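You operate a simulated robot arm through the tools that you are given. There is no shell and no other tool.

The job below is to be done with a simulated robot arm. You get a single attempt, and the scene is never put back.

TASK
Take the labelled pot from the steel table and put it in the green pail. Take the begonia in the white pot on the steel table and put it away on the tray table. Put the pink begonia that says "37" from the plywood board on the top of the turntable and the pink begonia labelled "31" on the white counter. Take the begonia in the orange pot and put it on the orange saucer. Fetch the white caddy and set it on the narrow bench. Put the blue card on the plywood board away on the grey workbench. The order is free. Set down upright: labelled pot, white caddy, blue card.

The check looks at the end state, three seconds after you hand in, the way a careful person would. Anything else that was tipped, shoved, dropped, spilled or broken makes it a failure.

THE ROBOT
A 7-joint arm with a fingered hand on a trunk, on a base that moves. Base frame: it is fixed to the floor where the robot stands at the start and does not move with it; the origin is under the middle of the robot, x ahead of it, y to its left, z up. Lengths are in mm, angles in degrees, forces in N, time in s.
It reaches about 1089 mm from its shoulder. Its first joint turns from -149.0 to 149.0 degrees. Places, roughly: begonia in the orange pot (9x9x8 cm) [-4600, 200, 800]; begonia in the white pot (9x9x8 cm) [1600, -2600, 800]; blue card [-4750, 0, 750]; green pail (26x20x18 cm) [1000, -3300, 900]; grey workbench [2500, 100, 900]; labelled pot [1250, -3000, 750]; narrow bench [-2600, -1700, 700]; orange saucer (12x12x3 cm) [-4200, 600, 800]; pink begonia [-3750, 750, 750]; top of the turntable [-1400, -500, 800]; tray table [3900, 1200, 800]; white caddy (17x8x9 cm) [-4500, 0, 800]; white counter [-1300, -3100, 900]. Payload 3.5 kg.
The TCP is the grasp point between the finger pads, 30 mm short of the fingertips. In the tool frame z runs along the fingers and y along their closing line. The gripper opens to 104 mm; its body begins 35 mm behind the TCP. The gripper is a hand of 4 fingers: y runs from the thumb to the fingers, the wrist lies at [-15, -110, -186] in the tool frame, and closing takes about 1.5 s.
Orientation is told as [roll, pitch, yaw] about the base's x, y, z axes, in that order, counted from this pose: with the fingers straight down and the wrist toward the robot, the tool's x, y and z point along [0, 1, 0], [1, 0, 0] and [0, 0, -1] of the base frame.

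THE INTERFACE
- The arm moves only by the tool arm_command. Its argument "deltas" is a list that holds one entry, the list of rows, each a list of 7 numbers: the shift along the tool's x, y, z in mm, then the turn, a rotation vector about the tool's x, y, z in degrees, then the finger opening in mm, from 0 to 104. In form: [[[x, y, z, ax, ay, az, fingers], ...]]. A call has 1 to 20 rows; each row is the pose to reach, as a shift and turn from the pose commanded when the call began, along the tool's axes at that moment. Rows are played at 5 a second. More than 50 mm and 8.6 degrees between two rows, or a gripper value outside its range, and nothing of the call is played. Where a pose cannot be reached the arm comes as near as it can. A force on the tool above 40 N (or 10 N above the force at the start of the call, whichever is more), or a blocked arm, ends the call early, and 0.2 s more pass. Each finger travels about 45 mm/s and halts on what it meets, pressing with about 31 N; the grip force reading is that of the motor and also rises with nothing between the fingers. The clock runs only during rows and for 0.2 s after the last one: add rows that repeat a pose to give the fingers time. It gives the time, the measured TCP pose, the force on the tool (base axes), the opening and the grip force at its end, in the units of the frame above (readings bear some noise), with the torque about the TCP (base axes, N m) and any sound that the robot's microphone picked up.
- Cameras (640 x 400 px; columns grow to the right, rows downward): "scene" is now at [47, 159.2, 1430.7]; the picture's right is [-0.11, -0.99, 0.00], its down [-0.45, 0.05, -0.89] and it looks along [0.89, -0.09, -0.45] (base axes); focal length 295 px, centre (320, 200). "wrist" rides on the gripper at [61, -92, -130] in the tool frame; the picture's right is [-0.81, 0.28, -0.52], its down [-0.53, -0.71, 0.46] and it looks along [-0.24, 0.64, 0.72] (tool axes); focal length 275 px, centre (320, 200). There is no depth. A picture from a camera that has moved, and an enlarged one, comes with that camera's place and axes in the base frame and with its lens.
- camera(camera): a new picture of that camera. No time passes.
- slide_trunk(by): slides the trunk up (or, below 0, down) by that many mm; the arm and the scene camera ride with it, the base frame stays. It gives what a move gives, with no picture.
- steer(legs): drives the robot by 1 to 6 legs, each [ahead, left, turn to the left] in mm, mm and degrees, along the robot's own axes; the way and the turn of a leg run together, so that a leg with both is an arc; at most 1500 mm and 180 degrees a leg. The arm and the cameras ride along, it lands a little off, and it stops where it bumps. It gives what a move gives.
- set_grasp(shape): the hand has 4 fingers and takes this shape, open, in about a second: jaw (thumb against the fingers, like two jaws); tri (thumb and two fingers); tip (a fingertip pinch); poke (one finger out to press); point (the index stretched); flat (the hand flat); cup (the hand cupped); fist (a fist). The gripper value then closes the fingers along that shape, each until it touches; the sizes above hold for jaw. It gives what a move gives, with no picture.
- turn_head(pan, tilt): turns the head with the scene camera to pan (to the left, within 155 degrees either way) and tilt (down, from -29 to 69), counted from straight ahead of the robot. It gives what a move gives.
- enlarge(camera, box): a new picture of the part [left, top, right, bottom] of that camera's present view, enlarged. No time passes.
- hand_in(): hands the job in; it is judged then, once.

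Places have to be worked out from the pictures, the camera data and where the tool is seen. Open the gripper and draw the arm clear of the work before you hand the job in, unless the task says otherwise.

The tools are called after "Emit:" as name(argument=value, ...) on one line, values as JSON. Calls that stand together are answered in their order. arm_command: Moves the arm, as the interface text tells. Its arguments: {"type":"object","properties":{"deltas":{"type":"array","items":{"type":"array","items":{"type":"array","items":{"type":"number"}}}}},"required":["deltas"]} The other tools are called the same way: slide_trunk (by) moves the trunk up or down; set_grasp (shape) gives the hand a shape; steer (legs) drives the base; turn_head (pan, tilt) turns the head that bears the scene camera; camera (camera) takes a picture; enlarge (camera, box) takes an enlarged picture of a part of a camera's view; hand_in () hands the job in.

At the start:

```text
time_s: 0.0
position: [567.6, -239.7, 1034.3]
orientation: [0.1, 0.0, 0.0]
force: [-0.3, -0.3, 0.0]
moment: [0.03, -0.01, 0.02]
width: 103.7
grip_force: 0.2
shape: jaw
trunk travel left (down, up): [-450.0, 260.0]
robot x, y, heading: [0.8, -4.7, 0.1]
head pan, tilt (commanded): [-6.1, 26.7]
```

scene: 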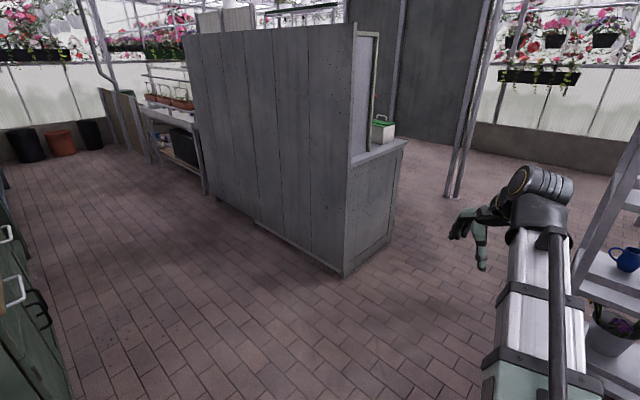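
wrist: 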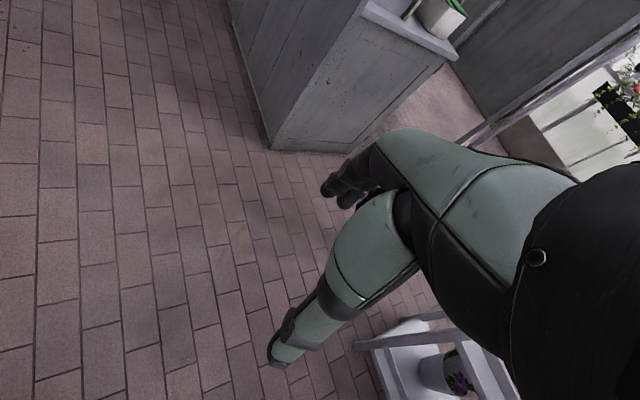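

The pictures show a tall grey wooden back panel ahead (probably the grey workbench from behind) and shelving on the right. I start by looking around with the head to map the surroundings.

Emit:
turn_head(pan=60, tilt=20)

Emit:
camera(camera="scene")

Emit:
turn_head(pan=130, tilt=20)

Emit:
camera(camera="scene")

Emit:
turn_head(pan=-70, tilt=20)

Emit:
camera(camera="scene")

Emit:
turn_head(pan=-140, tilt=20)

Emit:
camera(camera="scene")

```text
time_s: 1.4
position: [568.7, -239.9, 1034.8]
orientation: [0.0, 0.0, -0.1]
force: [-0.6, 0.4, -0.4]
moment: [0.0, 0.03, 0.02]
width: 103.4
grip_force: 0.0
shape: jaw
trunk travel left (down, up): [-450.0, 260.0]
robot x, y, heading: [3.2, -0.9, -0.1]
head pan, tilt (commanded): [60.0, 20.0]
```

```text
taken
camera scene: at [2.5, 249.5, 1441.6], right [0.87, -0.5, 0.0], down [-0.17, -0.3, -0.94], along [0.47, 0.81, -0.34], focal length 295 px, centre (320, 200)
```

scene: 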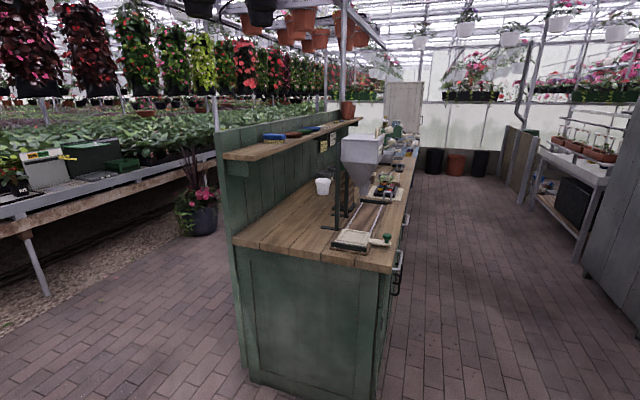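

```text
time_s: 2.8
position: [568.2, -240.4, 1034.5]
orientation: [-0.1, 0.0, 0.0]
force: [0.6, -0.2, -0.2]
moment: [-0.03, 0.01, -0.02]
width: 103.8
grip_force: 0.1
shape: jaw
trunk travel left (down, up): [-450.0, 260.0]
robot x, y, heading: [-4.7, -1.4, 0.2]
head pan, tilt (commanded): [130.0, 20.0]
```

```text
taken
camera scene: at [-104.0, 240.3, 1441.6], right [0.77, 0.64, 0.0], down [0.22, -0.26, -0.94], along [-0.6, 0.72, -0.34], focal length 295 px, centre (320, 200)
```

scene: 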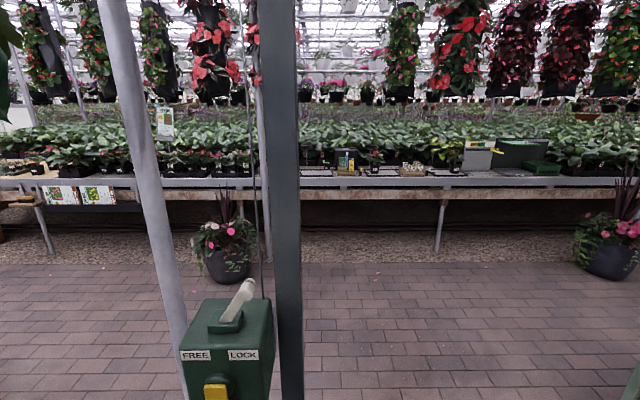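

```text
time_s: 5.7
position: [567.9, -239.9, 1033.2]
orientation: [0.0, 0.0, -0.1]
force: [0.6, 0.2, -0.5]
moment: [0.01, 0.03, -0.01]
width: 103.8
grip_force: 0.1
shape: jaw
trunk travel left (down, up): [-450.0, 260.0]
robot x, y, heading: [0.1, 3.2, 0.2]
head pan, tilt (commanded): [-70.0, 20.0]
```

```text
taken
camera scene: at [-12.3, 81.4, 1441.6], right [-0.94, -0.34, 0.0], down [-0.12, 0.32, -0.94], along [0.32, -0.88, -0.34], focal length 295 px, centre (320, 200)
```

scene: 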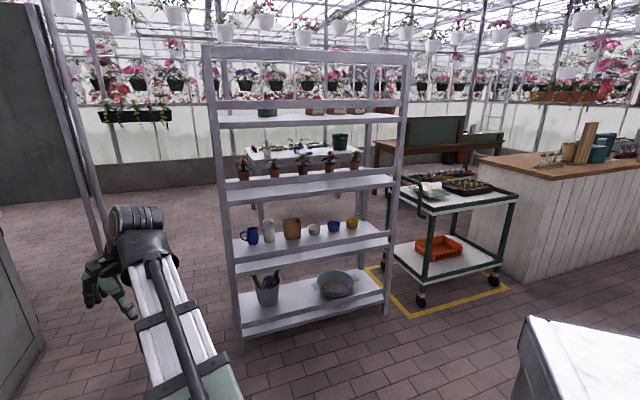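

```text
time_s: 7.1
position: [568.3, -239.6, 1033.3]
orientation: [0.1, 0.0, 0.1]
force: [-0.4, -0.8, -0.5]
moment: [-0.01, 0.01, 0.04]
width: 103.9
grip_force: 0.0
shape: jaw
trunk travel left (down, up): [-450.0, 260.0]
robot x, y, heading: [-2.8, 0.1, -0.1]
head pan, tilt (commanded): [-140.0, 20.0]
```

```text
taken
camera scene: at [-115.4, 109.0, 1441.6], right [-0.64, 0.77, 0.0], down [0.26, 0.22, -0.94], along [-0.72, -0.6, -0.34], focal length 295 px, centre (320, 200)
```

scene: 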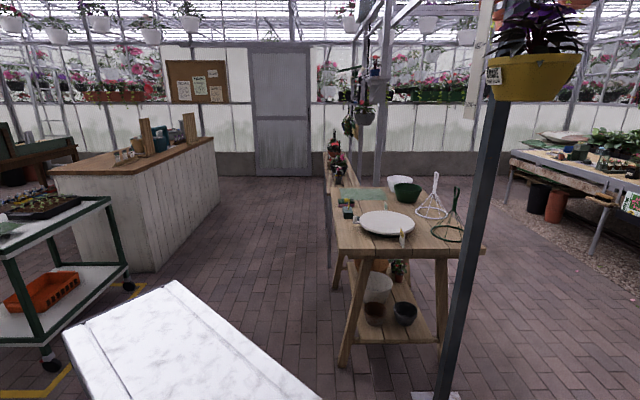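

The layout is becoming clear: turntable on the wooden table behind-right, white counter with wooden top, steel table behind the shelf. I look further round with enlargements.

Emit:
enlarge(camera="scene", box=[300, 100, 500, 260])

Emit:
turn_head(pan=-155, tilt=15)

Emit:
camera(camera="scene")

Emit:
turn_head(pan=155, tilt=15)

Emit:
camera(camera="scene")

```text
2.50 times, centred on (400, 180) of scene
camera zoom: at [-115.4, 109.0, 1441.6], right [-0.64, 0.77, 0.0], down [0.26, 0.22, -0.94], along [-0.72, -0.6, -0.34], focal length 737 px, centre (120, 250)
```

zoom: 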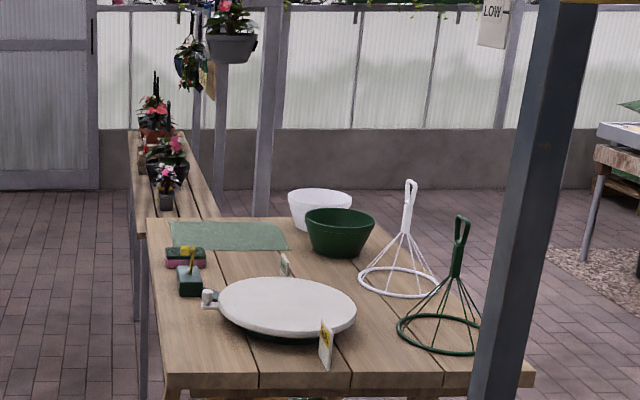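

```text
time_s: 7.9
position: [567.6, -240.7, 1034.3]
orientation: [0.0, -0.1, 0.0]
force: [0.6, 0.5, 0.1]
moment: [0.01, 0.0, -0.01]
width: 103.6
grip_force: 0.1
shape: jaw
trunk travel left (down, up): [-450.0, 260.0]
robot x, y, heading: [-0.3, 0.1, 0.3]
head pan, tilt (commanded): [-154.7, 15.0]
```

```text
taken
camera scene: at [-128.6, 128.9, 1449.7], right [-0.43, 0.9, 0.0], down [0.23, 0.11, -0.97], along [-0.87, -0.41, -0.26], focal length 295 px, centre (320, 200)
```

scene: 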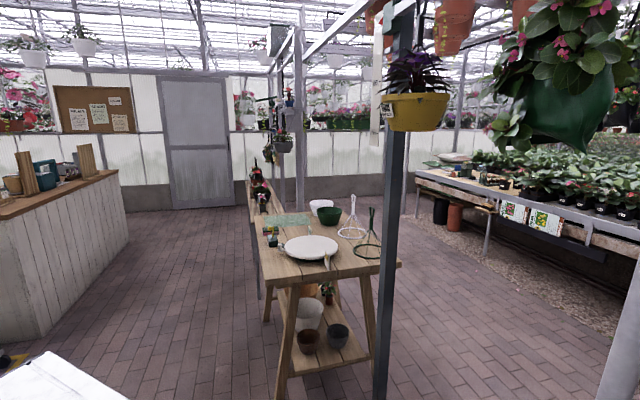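

```text
time_s: 12.1
position: [568.8, -238.8, 1034.6]
orientation: [0.0, 0.0, 0.1]
force: [-1.0, 0.2, -0.8]
moment: [-0.02, 0.0, -0.01]
width: 103.8
grip_force: 0.1
shape: jaw
trunk travel left (down, up): [-450.0, 260.0]
robot x, y, heading: [-3.9, -1.7, -0.1]
head pan, tilt (commanded): [154.7, 15.0]
```

```text
taken
camera scene: at [-128.6, 208.8, 1449.7], right [0.43, 0.9, 0.0], down [0.23, -0.11, -0.97], along [-0.87, 0.41, -0.26], focal length 295 px, centre (320, 200)
```

scene: 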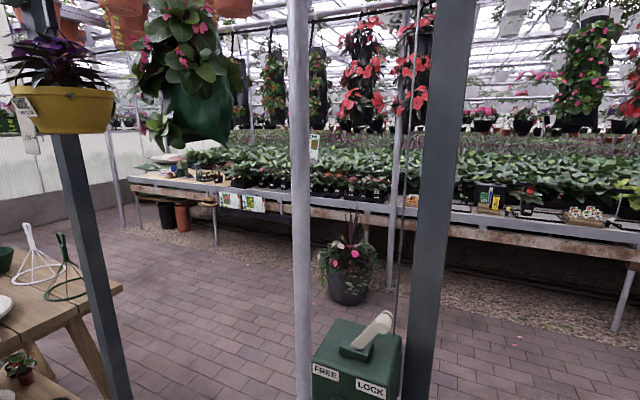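

Now I look steeply down around the robot to see its footprint and close obstacles (a white marble-like surface sits close at the back right).

Emit:
turn_head(pan=-110, tilt=55)

Emit:
camera(camera="scene")

Emit:
turn_head(pan=-155, tilt=55)

Emit:
camera(camera="scene")

Emit:
turn_head(pan=155, tilt=55)

Emit:
camera(camera="scene")

Emit:
turn_head(pan=90, tilt=55)

Emit:
camera(camera="scene")

Emit:
turn_head(pan=0, tilt=60)

Emit:
camera(camera="scene")

```text
time_s: 15.8
position: [567.9, -240.2, 1034.2]
orientation: [0.0, 0.0, 0.0]
force: [-0.8, 0.9, -0.4]
moment: [0.02, 0.02, 0.01]
width: 103.8
grip_force: 0.0
shape: jaw
trunk travel left (down, up): [-450.0, 260.0]
robot x, y, heading: [-1.7, -3.7, 0.1]
head pan, tilt (commanded): [-110.0, 55.0]
```

```text
taken
camera scene: at [-68.8, 101.1, 1389.5], right [-0.94, 0.34, 0.0], down [0.28, 0.77, -0.57], along [-0.2, -0.54, -0.82], focal length 295 px, centre (320, 200)
```

scene: 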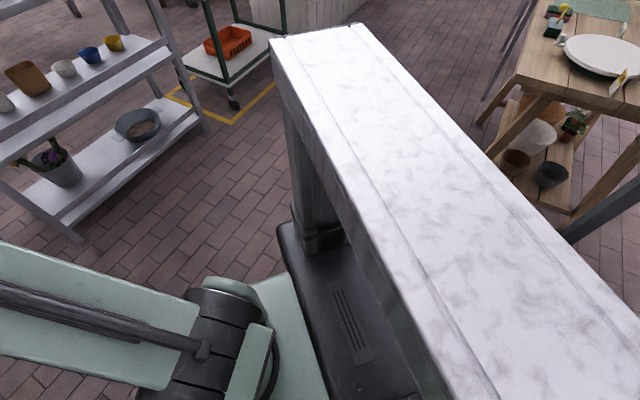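

```text
time_s: 16.9
position: [568.5, -240.3, 1034.1]
orientation: [0.1, 0.0, 0.0]
force: [-0.3, -0.6, 0.6]
moment: [0.01, 0.02, 0.02]
width: 103.7
grip_force: 0.1
shape: jaw
trunk travel left (down, up): [-450.0, 260.0]
robot x, y, heading: [1.5, -0.7, -0.1]
head pan, tilt (commanded): [-154.7, 55.0]
```

```text
taken
camera scene: at [-109.3, 138.0, 1389.5], right [-0.43, 0.9, 0.0], down [0.74, 0.35, -0.57], along [-0.52, -0.25, -0.82], focal length 295 px, centre (320, 200)
```

scene: 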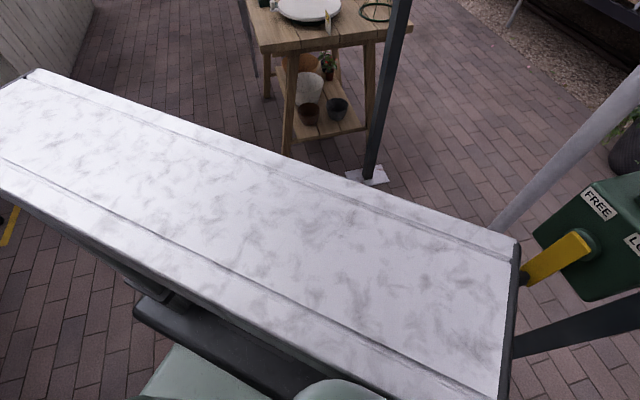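

```text
time_s: 21.1
position: [568.0, -238.5, 1032.7]
orientation: [-0.1, 0.0, 0.0]
force: [-0.3, -0.2, 0.5]
moment: [0.0, -0.02, 0.01]
width: 103.8
grip_force: 0.0
shape: jaw
trunk travel left (down, up): [-450.0, 260.0]
robot x, y, heading: [-0.3, 0.7, 0.2]
head pan, tilt (commanded): [154.7, 55.0]
```

```text
taken
camera scene: at [-109.3, 199.7, 1389.5], right [0.43, 0.9, 0.0], down [0.74, -0.35, -0.57], along [-0.52, 0.25, -0.82], focal length 295 px, centre (320, 200)
```

scene: 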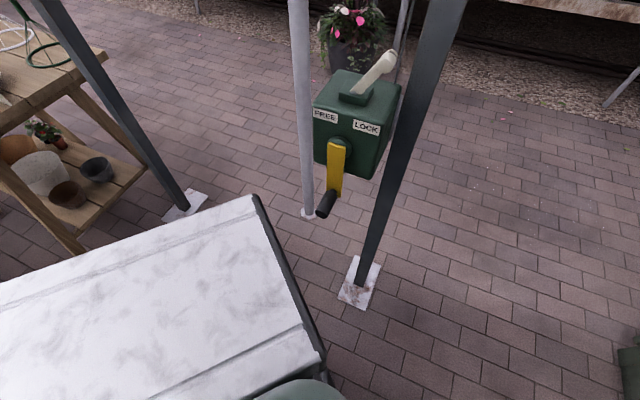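

```text
time_s: 22.4
position: [568.7, -241.0, 1033.5]
orientation: [0.0, -0.1, 0.1]
force: [-0.3, 0.4, 0.3]
moment: [-0.02, -0.01, 0.0]
width: 103.8
grip_force: 0.0
shape: jaw
trunk travel left (down, up): [-450.0, 260.0]
robot x, y, heading: [-1.8, 6.0, -0.0]
head pan, tilt (commanded): [90.0, 55.0]
```

```text
taken
camera scene: at [-44.2, 241.0, 1389.5], right [1.0, 0.0, 0.0], down [0.0, -0.82, -0.57], along [0.0, 0.57, -0.82], focal length 295 px, centre (320, 200)
```

scene: 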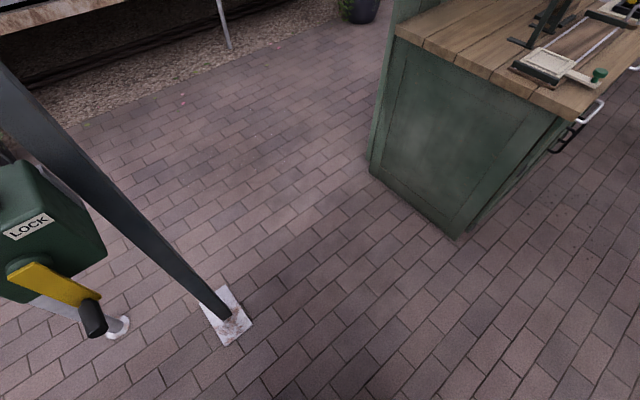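

```text
time_s: 24.1
position: [567.8, -240.9, 1034.3]
orientation: [0.0, 0.0, 0.0]
force: [-0.5, 0.7, -0.3]
moment: [0.0, 0.04, -0.02]
width: 103.7
grip_force: 0.1
shape: jaw
trunk travel left (down, up): [-450.0, 260.0]
robot x, y, heading: [-1.0, -2.3, -0.3]
head pan, tilt (commanded): [0.0, 60.0]
```

```text
taken
camera scene: at [22.5, 168.9, 1383.4], right [0.0, -1.0, 0.0], down [-0.87, 0.0, -0.5], along [0.5, 0.0, -0.87], focal length 295 px, centre (320, 200)
```

scene: 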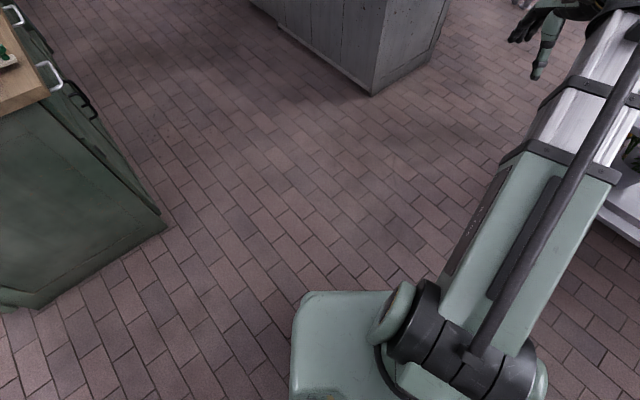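

The "marble" slab is the robot's own trunk (two views triangulate it to z≈1230 right behind the camera), so nothing is close. The room's axes are rotated about 41° from the base frame; I turn the robot by −49° so that it lines up with the room, facing between the shelf and the grey workbench.

Emit:
steer(legs=[[0, 0, -49.2]])

Emit:
turn_head(pan=0, tilt=25)

Emit:
camera(camera="scene")

```text
time_s: 26.7
position: [192.9, -585.8, 1034.7]
orientation: [0.0, 0.0, -48.9]
force: [-0.6, 0.1, -0.5]
moment: [0.01, 0.0, 0.01]
width: 103.8
grip_force: 0.0
shape: jaw
trunk travel left (down, up): [-450.0, 260.0]
robot x, y, heading: [-0.2, 0.7, -49.2]
head pan, tilt (commanded): [0.0, 60.0]
```

```text
time_s: 27.7
position: [193.2, -586.3, 1035.2]
orientation: [0.0, 0.0, -49.0]
force: [0.2, -0.5, -0.1]
moment: [0.0, -0.01, 0.02]
width: 103.8
grip_force: 0.1
shape: jaw
trunk travel left (down, up): [-450.0, 260.0]
robot x, y, heading: [-1.6, 0.4, -48.8]
head pan, tilt (commanded): [0.0, 25.0]
```

```text
taken
camera scene: at [160.1, 74.9, 1433.4], right [-0.75, -0.66, 0.0], down [-0.28, 0.32, -0.91], along [0.59, -0.68, -0.42], focal length 295 px, centre (320, 200)
```

scene: 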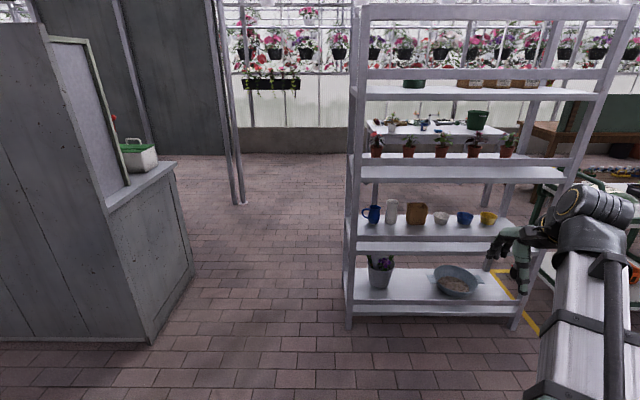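

The gap between shelf (edge at u≈0) and workbench (edge at u≈1130) is clear. I drive into its middle and then look at the steel table.

Emit:
steer(legs=[[0, 570, 0], [1300, 0, 0]])

Emit:
turn_head(pan=-40, tilt=25)

Emit:
camera(camera="scene")

Emit:
turn_head(pan=60, tilt=25)

Emit:
camera(camera="scene")

```text
time_s: 37.1
position: [1487.3, -1173.8, 1034.4]
orientation: [0.0, -0.1, -48.2]
force: [-0.3, -0.9, 1.1]
moment: [-0.01, -0.01, 0.01]
width: 103.6
grip_force: 0.1
shape: jaw
trunk travel left (down, up): [-450.0, 260.0]
robot x, y, heading: [1285.9, -591.7, -48.1]
head pan, tilt (commanded): [0.0, 25.0]
```

```text
time_s: 38.1
position: [1487.3, -1174.2, 1032.7]
orientation: [0.1, 0.0, -48.2]
force: [0.4, -0.9, -0.7]
moment: [0.0, -0.01, -0.03]
width: 103.8
grip_force: 0.1
shape: jaw
trunk travel left (down, up): [-450.0, 260.0]
robot x, y, heading: [1286.2, -590.4, -48.0]
head pan, tilt (commanded): [-40.0, 25.0]
```

```text
taken
camera scene: at [1387.2, -537.4, 1433.5], right [-1.0, -0.03, 0.0], down [-0.01, 0.42, -0.91], along [0.03, -0.91, -0.42], focal length 295 px, centre (320, 200)
```

scene: 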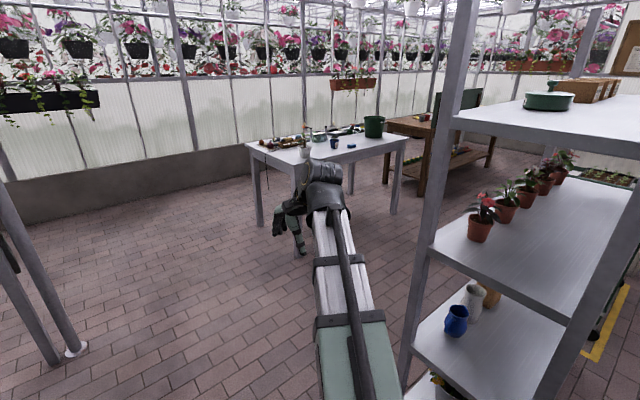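

```text
time_s: 39.9
position: [1487.7, -1174.2, 1034.4]
orientation: [0.0, 0.0, -48.3]
force: [0.5, 0.1, 0.3]
moment: [-0.01, 0.02, 0.03]
width: 103.7
grip_force: 0.0
shape: jaw
trunk travel left (down, up): [-450.0, 260.0]
robot x, y, heading: [1284.4, -587.5, -48.4]
head pan, tilt (commanded): [60.0, 25.0]
```

```text
taken
camera scene: at [1474.4, -426.5, 1433.5], right [0.2, -0.98, 0.0], down [-0.41, -0.09, -0.91], along [0.89, 0.19, -0.42], focal length 295 px, centre (320, 200)
```

scene: 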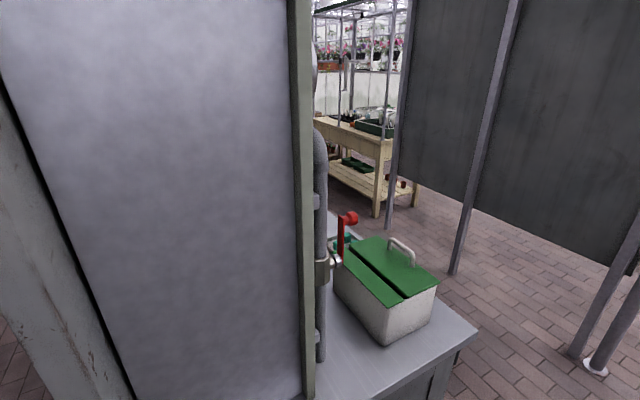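

The steel table with pail, begonia and other items lies ahead-right beyond the shelf. I move ahead past the shelf and take closer pictures.

Emit:
steer(legs=[[900, 0, 0]])

Emit:
turn_head(pan=-65, tilt=25)

Emit:
camera(camera="scene")

Emit:
turn_head(pan=50, tilt=25)

Emit:
camera(camera="scene")

```text
time_s: 44.7
position: [2085.1, -1854.4, 1034.7]
orientation: [0.0, 0.0, -48.7]
force: [0.0, -0.3, 0.2]
moment: [-0.02, -0.01, 0.0]
width: 103.6
grip_force: 0.0
shape: jaw
trunk travel left (down, up): [-450.0, 260.0]
robot x, y, heading: [1888.9, -1269.4, -48.7]
head pan, tilt (commanded): [60.0, 25.0]
```

```text
time_s: 46.7
position: [2085.7, -1854.1, 1034.7]
orientation: [0.0, 0.0, -48.6]
force: [0.0, -1.0, 0.3]
moment: [-0.05, -0.04, 0.01]
width: 103.7
grip_force: 0.2
shape: jaw
trunk travel left (down, up): [-450.0, 260.0]
robot x, y, heading: [1887.6, -1268.9, -48.4]
head pan, tilt (commanded): [-65.0, 25.0]
```

```text
taken
camera scene: at [1951.6, -1209.0, 1433.5], right [-0.92, 0.4, 0.0], down [0.17, 0.39, -0.91], along [-0.36, -0.83, -0.42], focal length 295 px, centre (320, 200)
```

scene: 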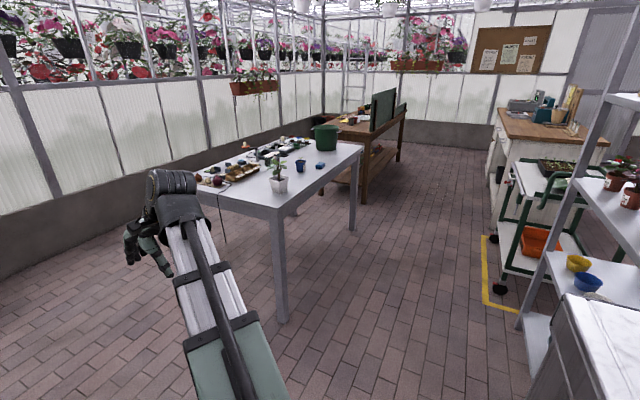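

```text
time_s: 48.7
position: [2086.4, -1854.1, 1033.2]
orientation: [0.0, 0.0, -48.6]
force: [0.0, 0.6, 0.6]
moment: [0.01, -0.04, -0.02]
width: 104.0
grip_force: 0.1
shape: jaw
trunk travel left (down, up): [-450.0, 260.0]
robot x, y, heading: [1886.2, -1270.9, -48.8]
head pan, tilt (commanded): [50.0, 25.0]
```

```text
taken
camera scene: at [2080.5, -1122.2, 1433.5], right [0.02, -1.0, 0.0], down [-0.42, -0.01, -0.91], along [0.91, 0.02, -0.42], focal length 295 px, centre (320, 200)
```

scene: 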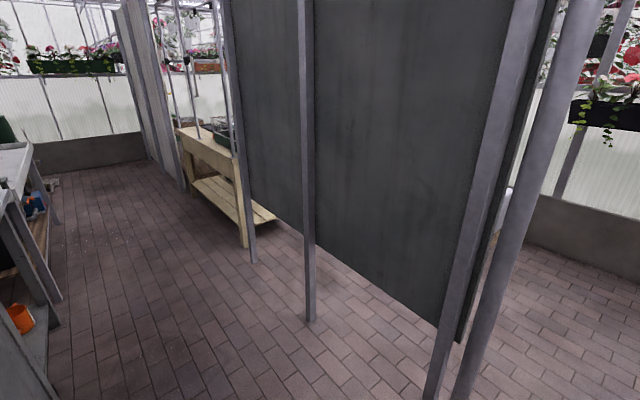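

The table's front edge lies about v≈−2950 (room coordinates), with legs at u≈−390 and −1620. I advance slightly and shift right along the table, keeping the hand short of it, then look at the items.

Emit:
steer(legs=[[100, 0, -0.5], [0, -1150, 0]])

Emit:
turn_head(pan=-15, tilt=40)

Emit:
camera(camera="scene")

Emit:
turn_head(pan=-150, tilt=40)

Emit:
camera(camera="scene")

```text
time_s: 55.2
position: [1252.9, -2671.8, 1033.4]
orientation: [0.0, 0.0, -51.0]
force: [0.8, -0.3, 0.2]
moment: [0.0, 0.0, -0.01]
width: 103.7
grip_force: 0.1
shape: jaw
trunk travel left (down, up): [-450.0, 260.0]
robot x, y, heading: [1078.9, -2083.8, -50.7]
head pan, tilt (commanded): [50.0, 25.0]
```

```text
time_s: 56.6
position: [1252.2, -2672.4, 1033.1]
orientation: [0.0, -0.1, -51.0]
force: [-0.1, 0.3, 0.0]
moment: [-0.02, 0.0, 0.03]
width: 103.7
grip_force: 0.1
shape: jaw
trunk travel left (down, up): [-450.0, 260.0]
robot x, y, heading: [1078.4, -2079.6, -50.9]
head pan, tilt (commanded): [-15.0, 40.0]
```

```text
taken
camera scene: at [1219.5, -2016.7, 1410.2], right [-0.91, -0.41, 0.0], down [-0.26, 0.59, -0.77], along [0.31, -0.7, -0.64], focal length 295 px, centre (320, 200)
```

scene: 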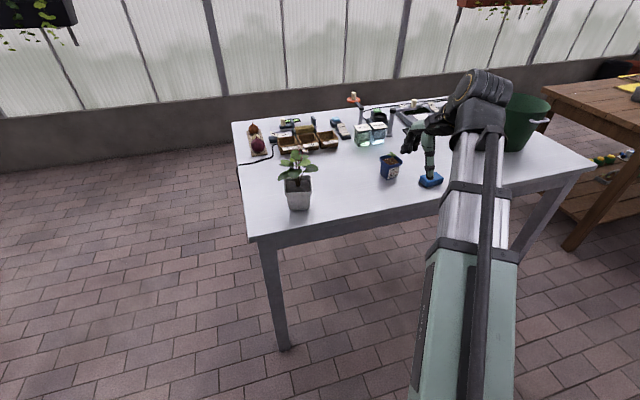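

```text
time_s: 58.8
position: [1250.7, -2672.3, 1034.1]
orientation: [0.0, 0.1, -51.0]
force: [-0.2, -0.4, -0.3]
moment: [-0.01, -0.04, 0.04]
width: 103.8
grip_force: 0.0
shape: jaw
trunk travel left (down, up): [-450.0, 260.0]
robot x, y, heading: [1076.9, -2080.6, -51.0]
head pan, tilt (commanded): [-150.0, 40.0]
```

```text
taken
camera scene: at [1105.4, -1908.7, 1410.2], right [0.36, 0.93, 0.0], down [0.6, -0.23, -0.77], along [-0.72, 0.27, -0.64], focal length 295 px, centre (320, 200)
```

scene: 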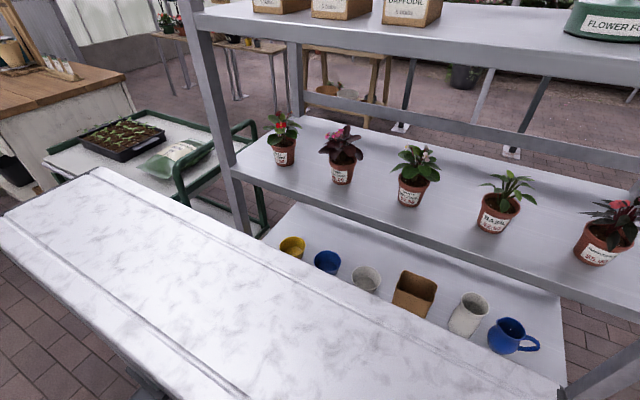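

The table is in view: a begonia in a white square pot, a small blue pot (maybe the "labelled pot"), a blue block, and the green pail partly behind the arm. I enlarge for detail.

Emit:
turn_head(pan=-15, tilt=40)

Emit:
enlarge(camera="scene", box=[230, 80, 430, 220])

Emit:
enlarge(camera="scene", box=[360, 80, 480, 200])

Emit:
camera(camera="wrist")

```text
time_s: 61.0
position: [1252.0, -2673.5, 1033.6]
orientation: [0.0, 0.0, -51.0]
force: [-0.8, 0.7, 0.0]
moment: [0.01, -0.01, 0.03]
width: 103.7
grip_force: 0.0
shape: jaw
trunk travel left (down, up): [-450.0, 260.0]
robot x, y, heading: [1079.7, -2081.2, -51.0]
head pan, tilt (commanded): [-15.0, 40.0]
```

```text
2.86 times, centred on (330, 150) of scene
camera zoom: at [1219.4, -2016.7, 1410.2], right [-0.91, -0.41, 0.0], down [-0.26, 0.59, -0.77], along [0.31, -0.7, -0.64], focal length 842 px, centre (291, 343)
```

zoom: 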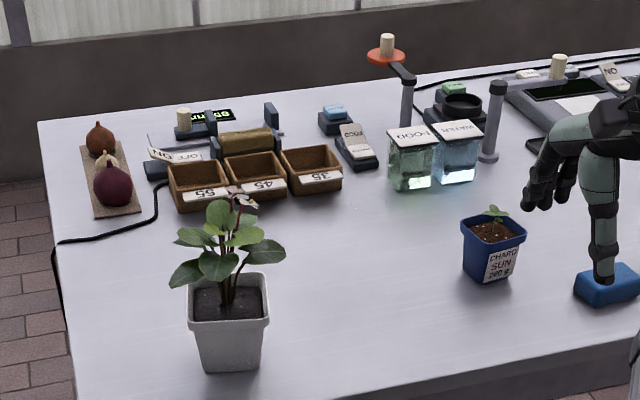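

```text
3.33 times, centred on (420, 140) of scene
camera zoom: at [1219.4, -2016.7, 1410.2], right [-0.91, -0.41, 0.0], down [-0.26, 0.59, -0.77], along [0.31, -0.7, -0.64], focal length 982 px, centre (-13, 400)
```

zoom: 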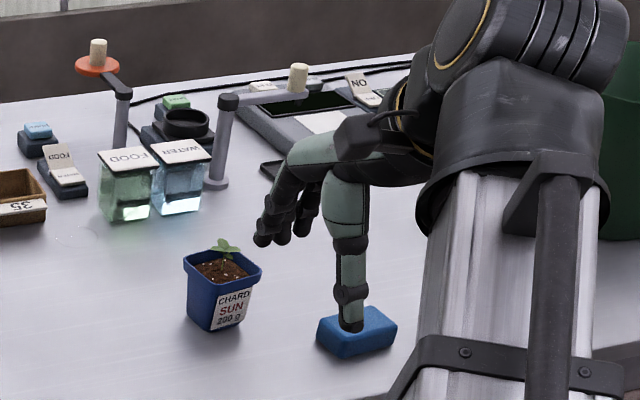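

```text
taken
camera wrist: at [1241.1, -2562.5, 1163.4], right [-0.46, -0.72, 0.52], down [-0.86, 0.22, -0.46], along [0.22, -0.65, -0.72], focal length 275 px, centre (320, 200)
```

wrist: 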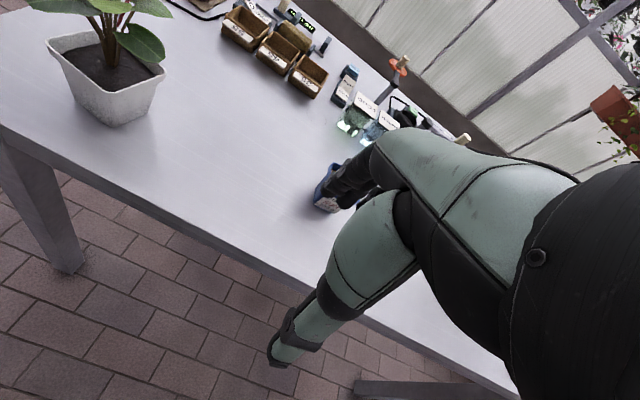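

The labelled pot is the small blue "CHARD SUN 200 g" pot; the white-pot begonia is near the table's front-left corner. I raise the trunk for clearance and shift right so that the pail comes out from behind the arm.

Emit:
slide_trunk(by=120)

Emit:
steer(legs=[[0, -500, 1.8]])

Emit:
turn_head(pan=0, tilt=40)

Emit:
camera(camera="scene")

Emit:
camera(camera="wrist")

```text
time_s: 62.5
position: [1252.2, -2673.3, 1153.5]
orientation: [0.0, 0.0, -51.0]
force: [-0.7, 0.4, 0.4]
moment: [-0.01, 0.04, -0.02]
width: 103.9
grip_force: 0.1
shape: jaw
trunk travel left (down, up): [-570.0, 140.0]
robot x, y, heading: [1080.5, -2078.7, -51.3]
head pan, tilt (commanded): [-15.0, 40.0]
```

```text
time_s: 65.4
position: [889.9, -2988.5, 1153.8]
orientation: [0.0, 0.0, -48.9]
force: [0.0, -0.3, 0.7]
moment: [-0.04, 0.0, 0.01]
width: 103.7
grip_force: 0.0
shape: jaw
trunk travel left (down, up): [-570.0, 140.0]
robot x, y, heading: [698.4, -2404.0, -48.9]
head pan, tilt (commanded): [-15.0, 40.0]
```

```text
time_s: 66.2
position: [888.6, -2988.0, 1153.6]
orientation: [0.0, 0.0, -48.9]
force: [1.4, -0.2, 0.4]
moment: [-0.03, 0.02, 0.0]
width: 103.7
grip_force: 0.1
shape: jaw
trunk travel left (down, up): [-570.0, 140.0]
robot x, y, heading: [695.3, -2399.7, -48.9]
head pan, tilt (commanded): [0.0, 40.0]
```

```text
taken
camera scene: at [852.0, -2321.9, 1530.2], right [-0.75, -0.66, 0.0], down [-0.42, 0.48, -0.77], along [0.5, -0.58, -0.64], focal length 295 px, centre (320, 200)
```

scene: 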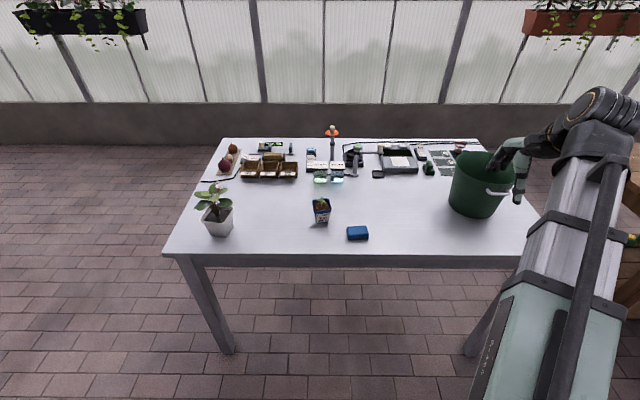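

```text
taken
camera wrist: at [874.7, -2878.8, 1283.4], right [-0.43, -0.74, 0.52], down [-0.87, 0.19, -0.46], along [0.24, -0.65, -0.72], focal length 275 px, centre (320, 200)
```

wrist: 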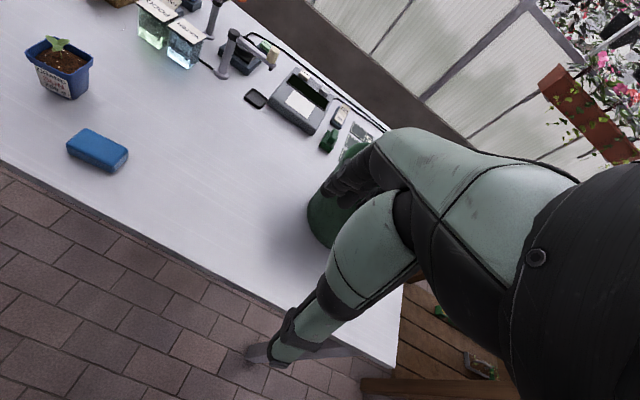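

From two views I get: blue labelled pot rim at about (1346, −2899, 867), sponge at (1215,−2916), table top z≈795, pail centre about (1000, −3345). I drive 170 mm closer (hand stays well above everything) and re-measure.

Emit:
steer(legs=[[170, 0, 0]])

Emit:
turn_head(pan=0, tilt=50)

Emit:
camera(camera="scene")

Emit:
camera(camera="wrist")

```text
time_s: 67.6
position: [1002.2, -3117.4, 1153.3]
orientation: [0.1, 0.0, -48.9]
force: [0.4, -0.4, -0.2]
moment: [0.03, 0.01, 0.01]
width: 103.5
grip_force: 0.1
shape: jaw
trunk travel left (down, up): [-570.0, 140.0]
robot x, y, heading: [808.5, -2531.6, -48.8]
head pan, tilt (commanded): [0.0, 40.0]
```

```text
time_s: 68.3
position: [1001.5, -3117.1, 1155.6]
orientation: [0.0, 0.0, -48.9]
force: [1.2, -0.3, 0.2]
moment: [0.0, -0.01, -0.01]
width: 103.7
grip_force: 0.1
shape: jaw
trunk travel left (down, up): [-570.0, 140.0]
robot x, y, heading: [810.0, -2531.2, -49.0]
head pan, tilt (commanded): [0.0, 50.0]
```

```text
taken
camera scene: at [959.1, -2444.5, 1516.0], right [-0.75, -0.66, 0.0], down [-0.5, 0.58, -0.64], along [0.42, -0.48, -0.77], focal length 295 px, centre (320, 200)
```

scene: 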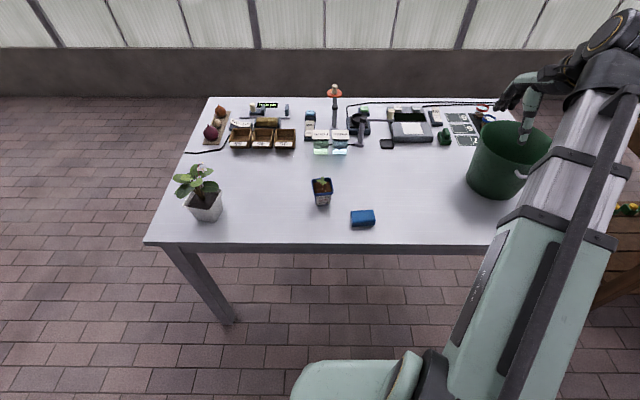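

```text
taken
camera wrist: at [987.5, -3007.5, 1283.4], right [-0.43, -0.74, 0.52], down [-0.87, 0.19, -0.46], along [0.24, -0.65, -0.72], focal length 275 px, centre (320, 200)
```

wrist: 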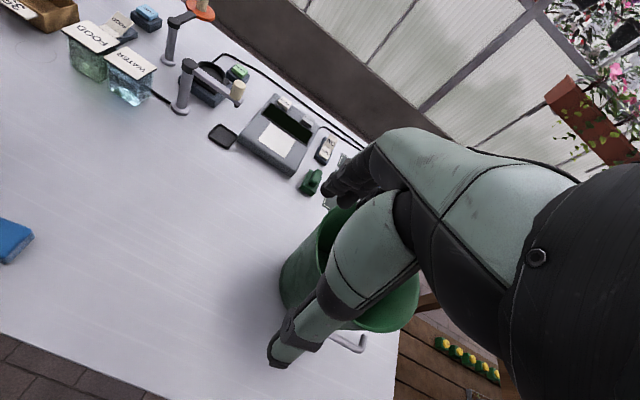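

I now have the pot at about (1350,−2902) and the pail centre at about (990,−3347). I enlarge the pot and the pail to see the pot's yaw and the pail's handle.

Emit:
enlarge(camera="scene", box=[280, 140, 400, 240])

Emit:
enlarge(camera="scene", box=[440, 60, 600, 220])

Emit:
enlarge(camera="scene", box=[150, 140, 270, 250])

```text
4.00 times, centred on (340, 190) of scene
camera zoom: at [959.1, -2444.5, 1516.0], right [-0.75, -0.66, 0.0], down [-0.5, 0.58, -0.64], along [0.42, -0.48, -0.77], focal length 1179 px, centre (240, 240)
```

zoom: 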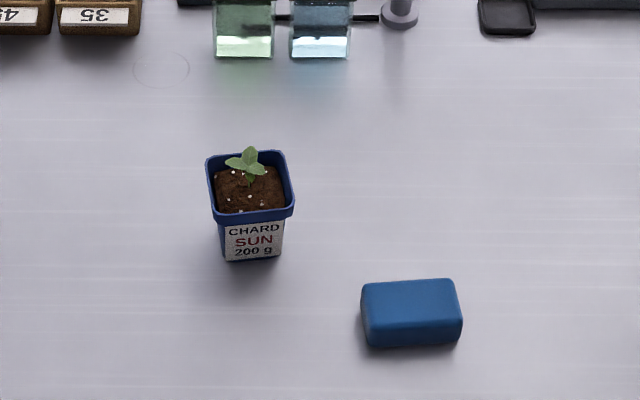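

```text
2.50 times, centred on (520, 140) of scene
camera zoom: at [959.1, -2444.5, 1516.0], right [-0.75, -0.66, 0.0], down [-0.5, 0.58, -0.64], along [0.42, -0.48, -0.77], focal length 737 px, centre (-180, 350)
```

zoom: 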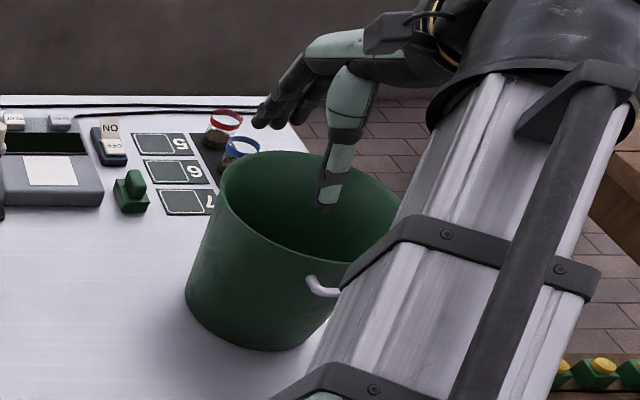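

```text
3.64 times, centred on (210, 195) of scene
camera zoom: at [959.1, -2444.5, 1516.0], right [-0.75, -0.66, 0.0], down [-0.5, 0.58, -0.64], along [0.42, -0.48, -0.77], focal length 1072 px, centre (720, 218)
```

zoom: 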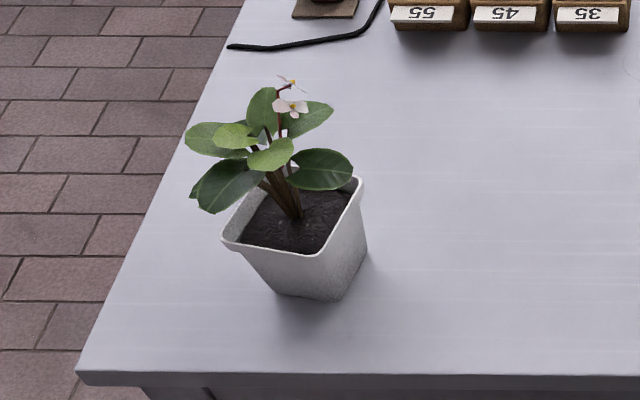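

The pot is about 63 mm square at the rim, nearly aligned with the room. I move the hand over it at the present height (403 mm left, 65 mm ahead), fingers pointing down.

Emit:
arm_command(deltas=[[[45, 7, 0, 0, 0, 0, 104], [90, 14, 0, 0, 0, 0, 104], [135, 22, 0, 0, 0, 0, 104], [180, 29, 0, 0, 0, 0, 104], [225, 36, 0, 0, 0, 0, 104], [270, 43, 0, 0, 0, 0, 104], [315, 50, 0, 0, 0, 0, 104], [360, 58, 0, 0, 0, 0, 104], [403, 65, 0, 0, 0, 0, 104], [403, 65, 0, 0, 0, 0, 104], [403, 65, 0, 0, 0, 0, 104]]])

Emit:
camera(camera="scene")

Emit:
camera(camera="wrist")

```text
time_s: 70.8
position: [1351.3, -2900.1, 1151.7]
orientation: [0.0, -0.2, -48.8]
force: [-0.1, -0.4, 0.6]
moment: [-0.02, -0.01, 0.0]
width: 103.7
grip_force: 0.1
shape: jaw
trunk travel left (down, up): [-570.0, 140.0]
robot x, y, heading: [810.1, -2530.9, -48.9]
head pan, tilt (commanded): [0.0, 50.0]
```

```text
taken
camera scene: at [958.9, -2444.5, 1516.0], right [-0.75, -0.66, 0.0], down [-0.5, 0.58, -0.64], along [0.42, -0.48, -0.77], focal length 295 px, centre (320, 200)
```

scene: 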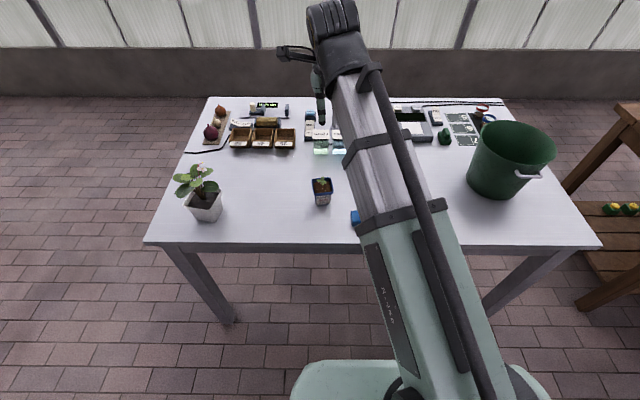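

```text
taken
camera wrist: at [1337.0, -2791.6, 1282.2], right [-0.43, -0.74, 0.52], down [-0.87, 0.19, -0.46], along [0.24, -0.65, -0.72], focal length 275 px, centre (320, 200)
```

wrist: 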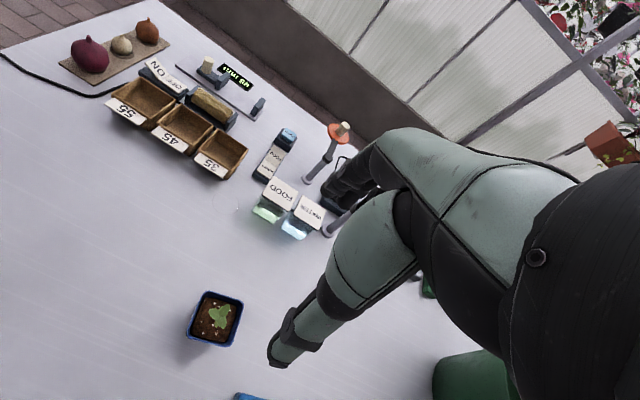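

The wrist view puts the pot centre at about (1347,−2898) with its faces turned +11° relative to the hand. I turn the hand −11° about its z (to match), centre, and descend most of the way, then check.

Emit:
arm_command(deltas=[[[-1, -2, 0, 0, 0, -5.5, 104], [-2, -4, 0, 0, 0, -11, 104], [-2, -4, 45, 0, 0, -11, 104], [-2, -4, 90, 0, 0, -11, 104], [-2, -4, 135, 0, 0, -11, 104], [-2, -4, 180, 0, 0, -11, 104], [-2, -4, 215, 0, 0, -11, 104], [-2, -4, 215, 0, 0, -11, 104], [-2, -4, 215, 0, 0, -11, 104]]])

Emit:
enlarge(camera="scene", box=[260, 100, 400, 240])

Emit:
camera(camera="wrist")

```text
time_s: 72.8
position: [1344.4, -2896.2, 938.9]
orientation: [0.0, 0.0, -37.8]
force: [-0.6, -0.2, 1.3]
moment: [-0.03, 0.0, -0.03]
width: 103.7
grip_force: 0.0
shape: jaw
trunk travel left (down, up): [-570.0, 140.0]
robot x, y, heading: [808.8, -2531.1, -48.8]
head pan, tilt (commanded): [0.0, 50.0]
```

```text
2.86 times, centred on (330, 170) of scene
camera zoom: at [959.0, -2444.4, 1516.0], right [-0.75, -0.66, 0.0], down [-0.5, 0.58, -0.64], along [0.42, -0.48, -0.77], focal length 842 px, centre (291, 286)
```

zoom: 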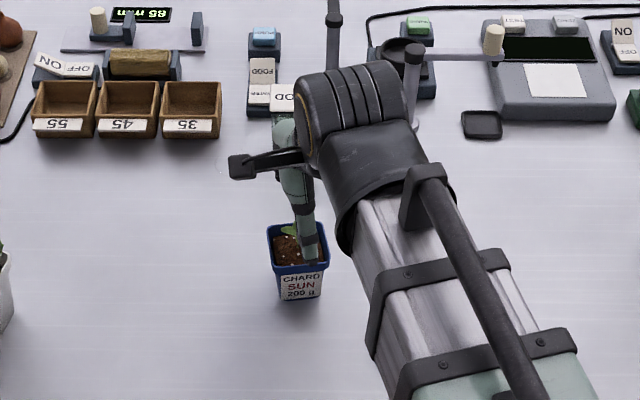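

```text
taken
camera wrist: at [1309.2, -2791.4, 1067.5], right [-0.28, -0.81, 0.52], down [-0.89, 0.02, -0.46], along [0.36, -0.59, -0.72], focal length 275 px, centre (320, 200)
```

wrist: 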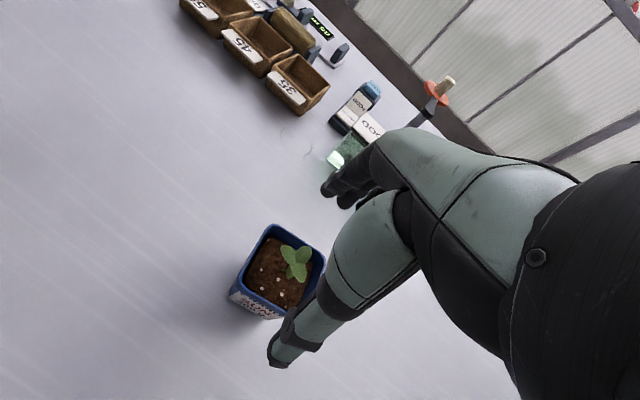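

The projection of the grasp axis falls within ~4 mm of the pot's rim centre. I shift slightly, descend to TCP z≈858 and close on the pot.

Emit:
arm_command(deltas=[[[1, 2, 40, 0, 0, 0, 104], [1, 3, 80, 0, 0, 0, 104], [1, 3, 80, 0, 0, 0, 104], [1, 3, 80, 0, 0, 0, 90], [1, 3, 80, 0, 0, 0, 75], [1, 3, 80, 0, 0, 0, 60], [1, 3, 80, 0, 0, 0, 45], [1, 3, 80, 0, 0, 0, 30], [1, 3, 80, 0, 0, 0, 20], [1, 3, 80, 0, 0, 0, 20], [1, 3, 80, 0, 0, 0, 20]]])

Emit:
enlarge(camera="scene", box=[260, 100, 400, 240])

Emit:
camera(camera="wrist")

```text
time_s: 75.2
position: [1346.4, -2898.3, 859.4]
orientation: [-0.1, 0.0, -37.8]
force: [-0.1, -0.3, 0.5]
moment: [0.02, 0.01, 0.0]
width: 48.3
grip_force: 30.9
shape: jaw
trunk travel left (down, up): [-570.0, 140.0]
robot x, y, heading: [807.6, -2533.4, -48.9]
head pan, tilt (commanded): [0.0, 50.0]
```

```text
2.86 times, centred on (330, 170) of scene
camera zoom: at [959.2, -2444.6, 1516.0], right [-0.75, -0.66, 0.0], down [-0.5, 0.58, -0.64], along [0.42, -0.48, -0.77], focal length 842 px, centre (291, 286)
```

zoom: 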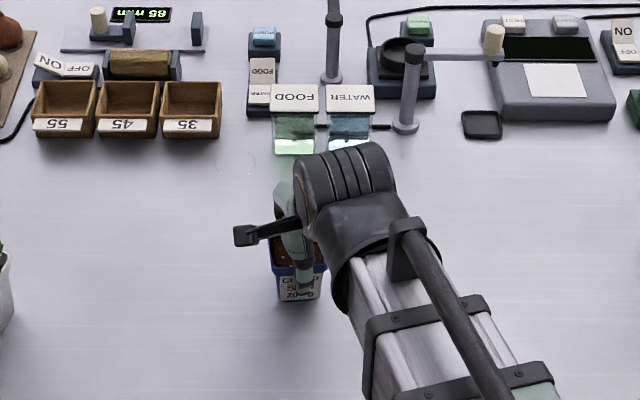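

```text
taken
camera wrist: at [1311.5, -2793.5, 988.3], right [-0.28, -0.81, 0.52], down [-0.89, 0.02, -0.46], along [0.36, -0.59, -0.72], focal length 275 px, centre (320, 200)
```

wrist: 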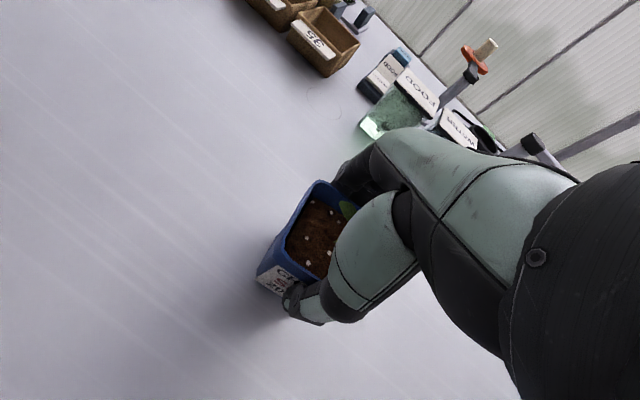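

The grip holds at width 48 mm. I lift the pot by 250 mm to clear the pail's rim.

Emit:
arm_command(deltas=[[[0, 0, -15, 0, 0, 0, 20], [0, 0, -40, 0, 0, 0, 20], [0, 0, -80, 0, 0, 0, 20], [0, 0, -120, 0, 0, 0, 20], [0, 0, -160, 0, 0, 0, 20], [0, 0, -200, 0, 0, 0, 20], [0, 0, -240, 0, 0, 0, 20], [0, 0, -260, 0, 0, 0, 20], [0, 0, -260, 0, 0, 0, 20]]])

Emit:
camera(camera="scene")

Emit:
camera(camera="wrist")

```text
time_s: 77.2
position: [1346.2, -2900.9, 1119.0]
orientation: [-0.1, 0.0, -37.9]
force: [0.3, -0.8, -2.5]
moment: [-0.01, 0.03, 0.01]
width: 48.3
grip_force: 31.0
shape: jaw
trunk travel left (down, up): [-570.0, 140.0]
robot x, y, heading: [806.8, -2531.8, -48.8]
head pan, tilt (commanded): [0.0, 50.0]
```

```text
taken
camera scene: at [959.2, -2444.5, 1516.0], right [-0.75, -0.66, 0.0], down [-0.5, 0.58, -0.64], along [0.42, -0.48, -0.77], focal length 295 px, centre (320, 200)
```

scene: 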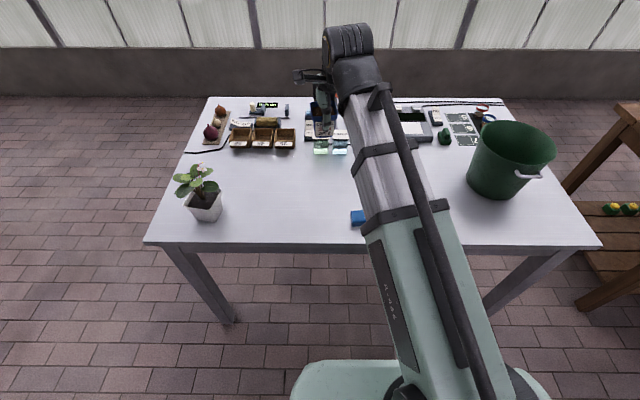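

```text
taken
camera wrist: at [1311.8, -2796.3, 1248.6], right [-0.28, -0.81, 0.52], down [-0.89, 0.02, -0.46], along [0.36, -0.59, -0.72], focal length 275 px, centre (320, 200)
```

wrist: 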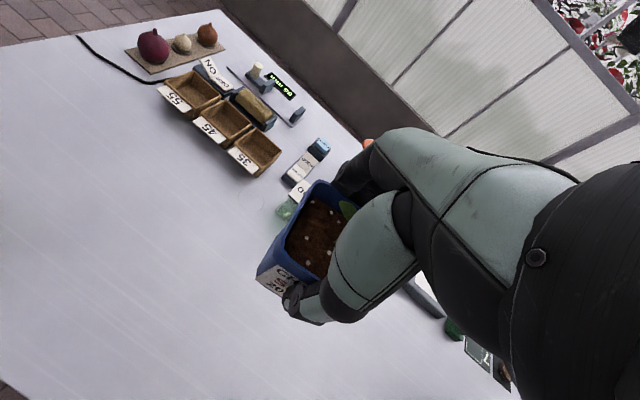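

The pot is held and lifted. The pail is now unobstructed, so I enlarge it to get its centre precisely.

Emit:
enlarge(camera="scene", box=[450, 100, 590, 220])

```text
3.33 times, centred on (520, 160) of scene
camera zoom: at [959.2, -2444.5, 1516.0], right [-0.75, -0.66, 0.0], down [-0.5, 0.58, -0.64], along [0.42, -0.48, -0.77], focal length 982 px, centre (-347, 333)
```

zoom: 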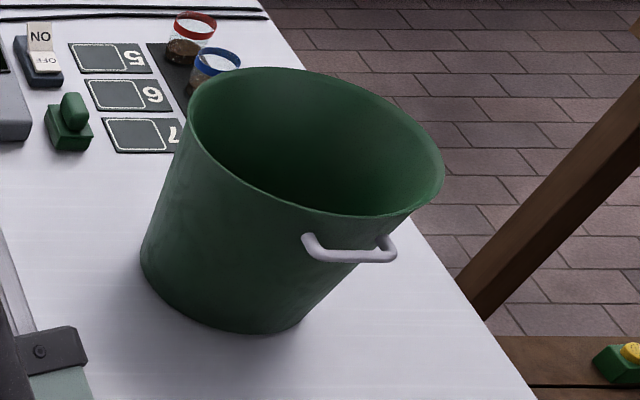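

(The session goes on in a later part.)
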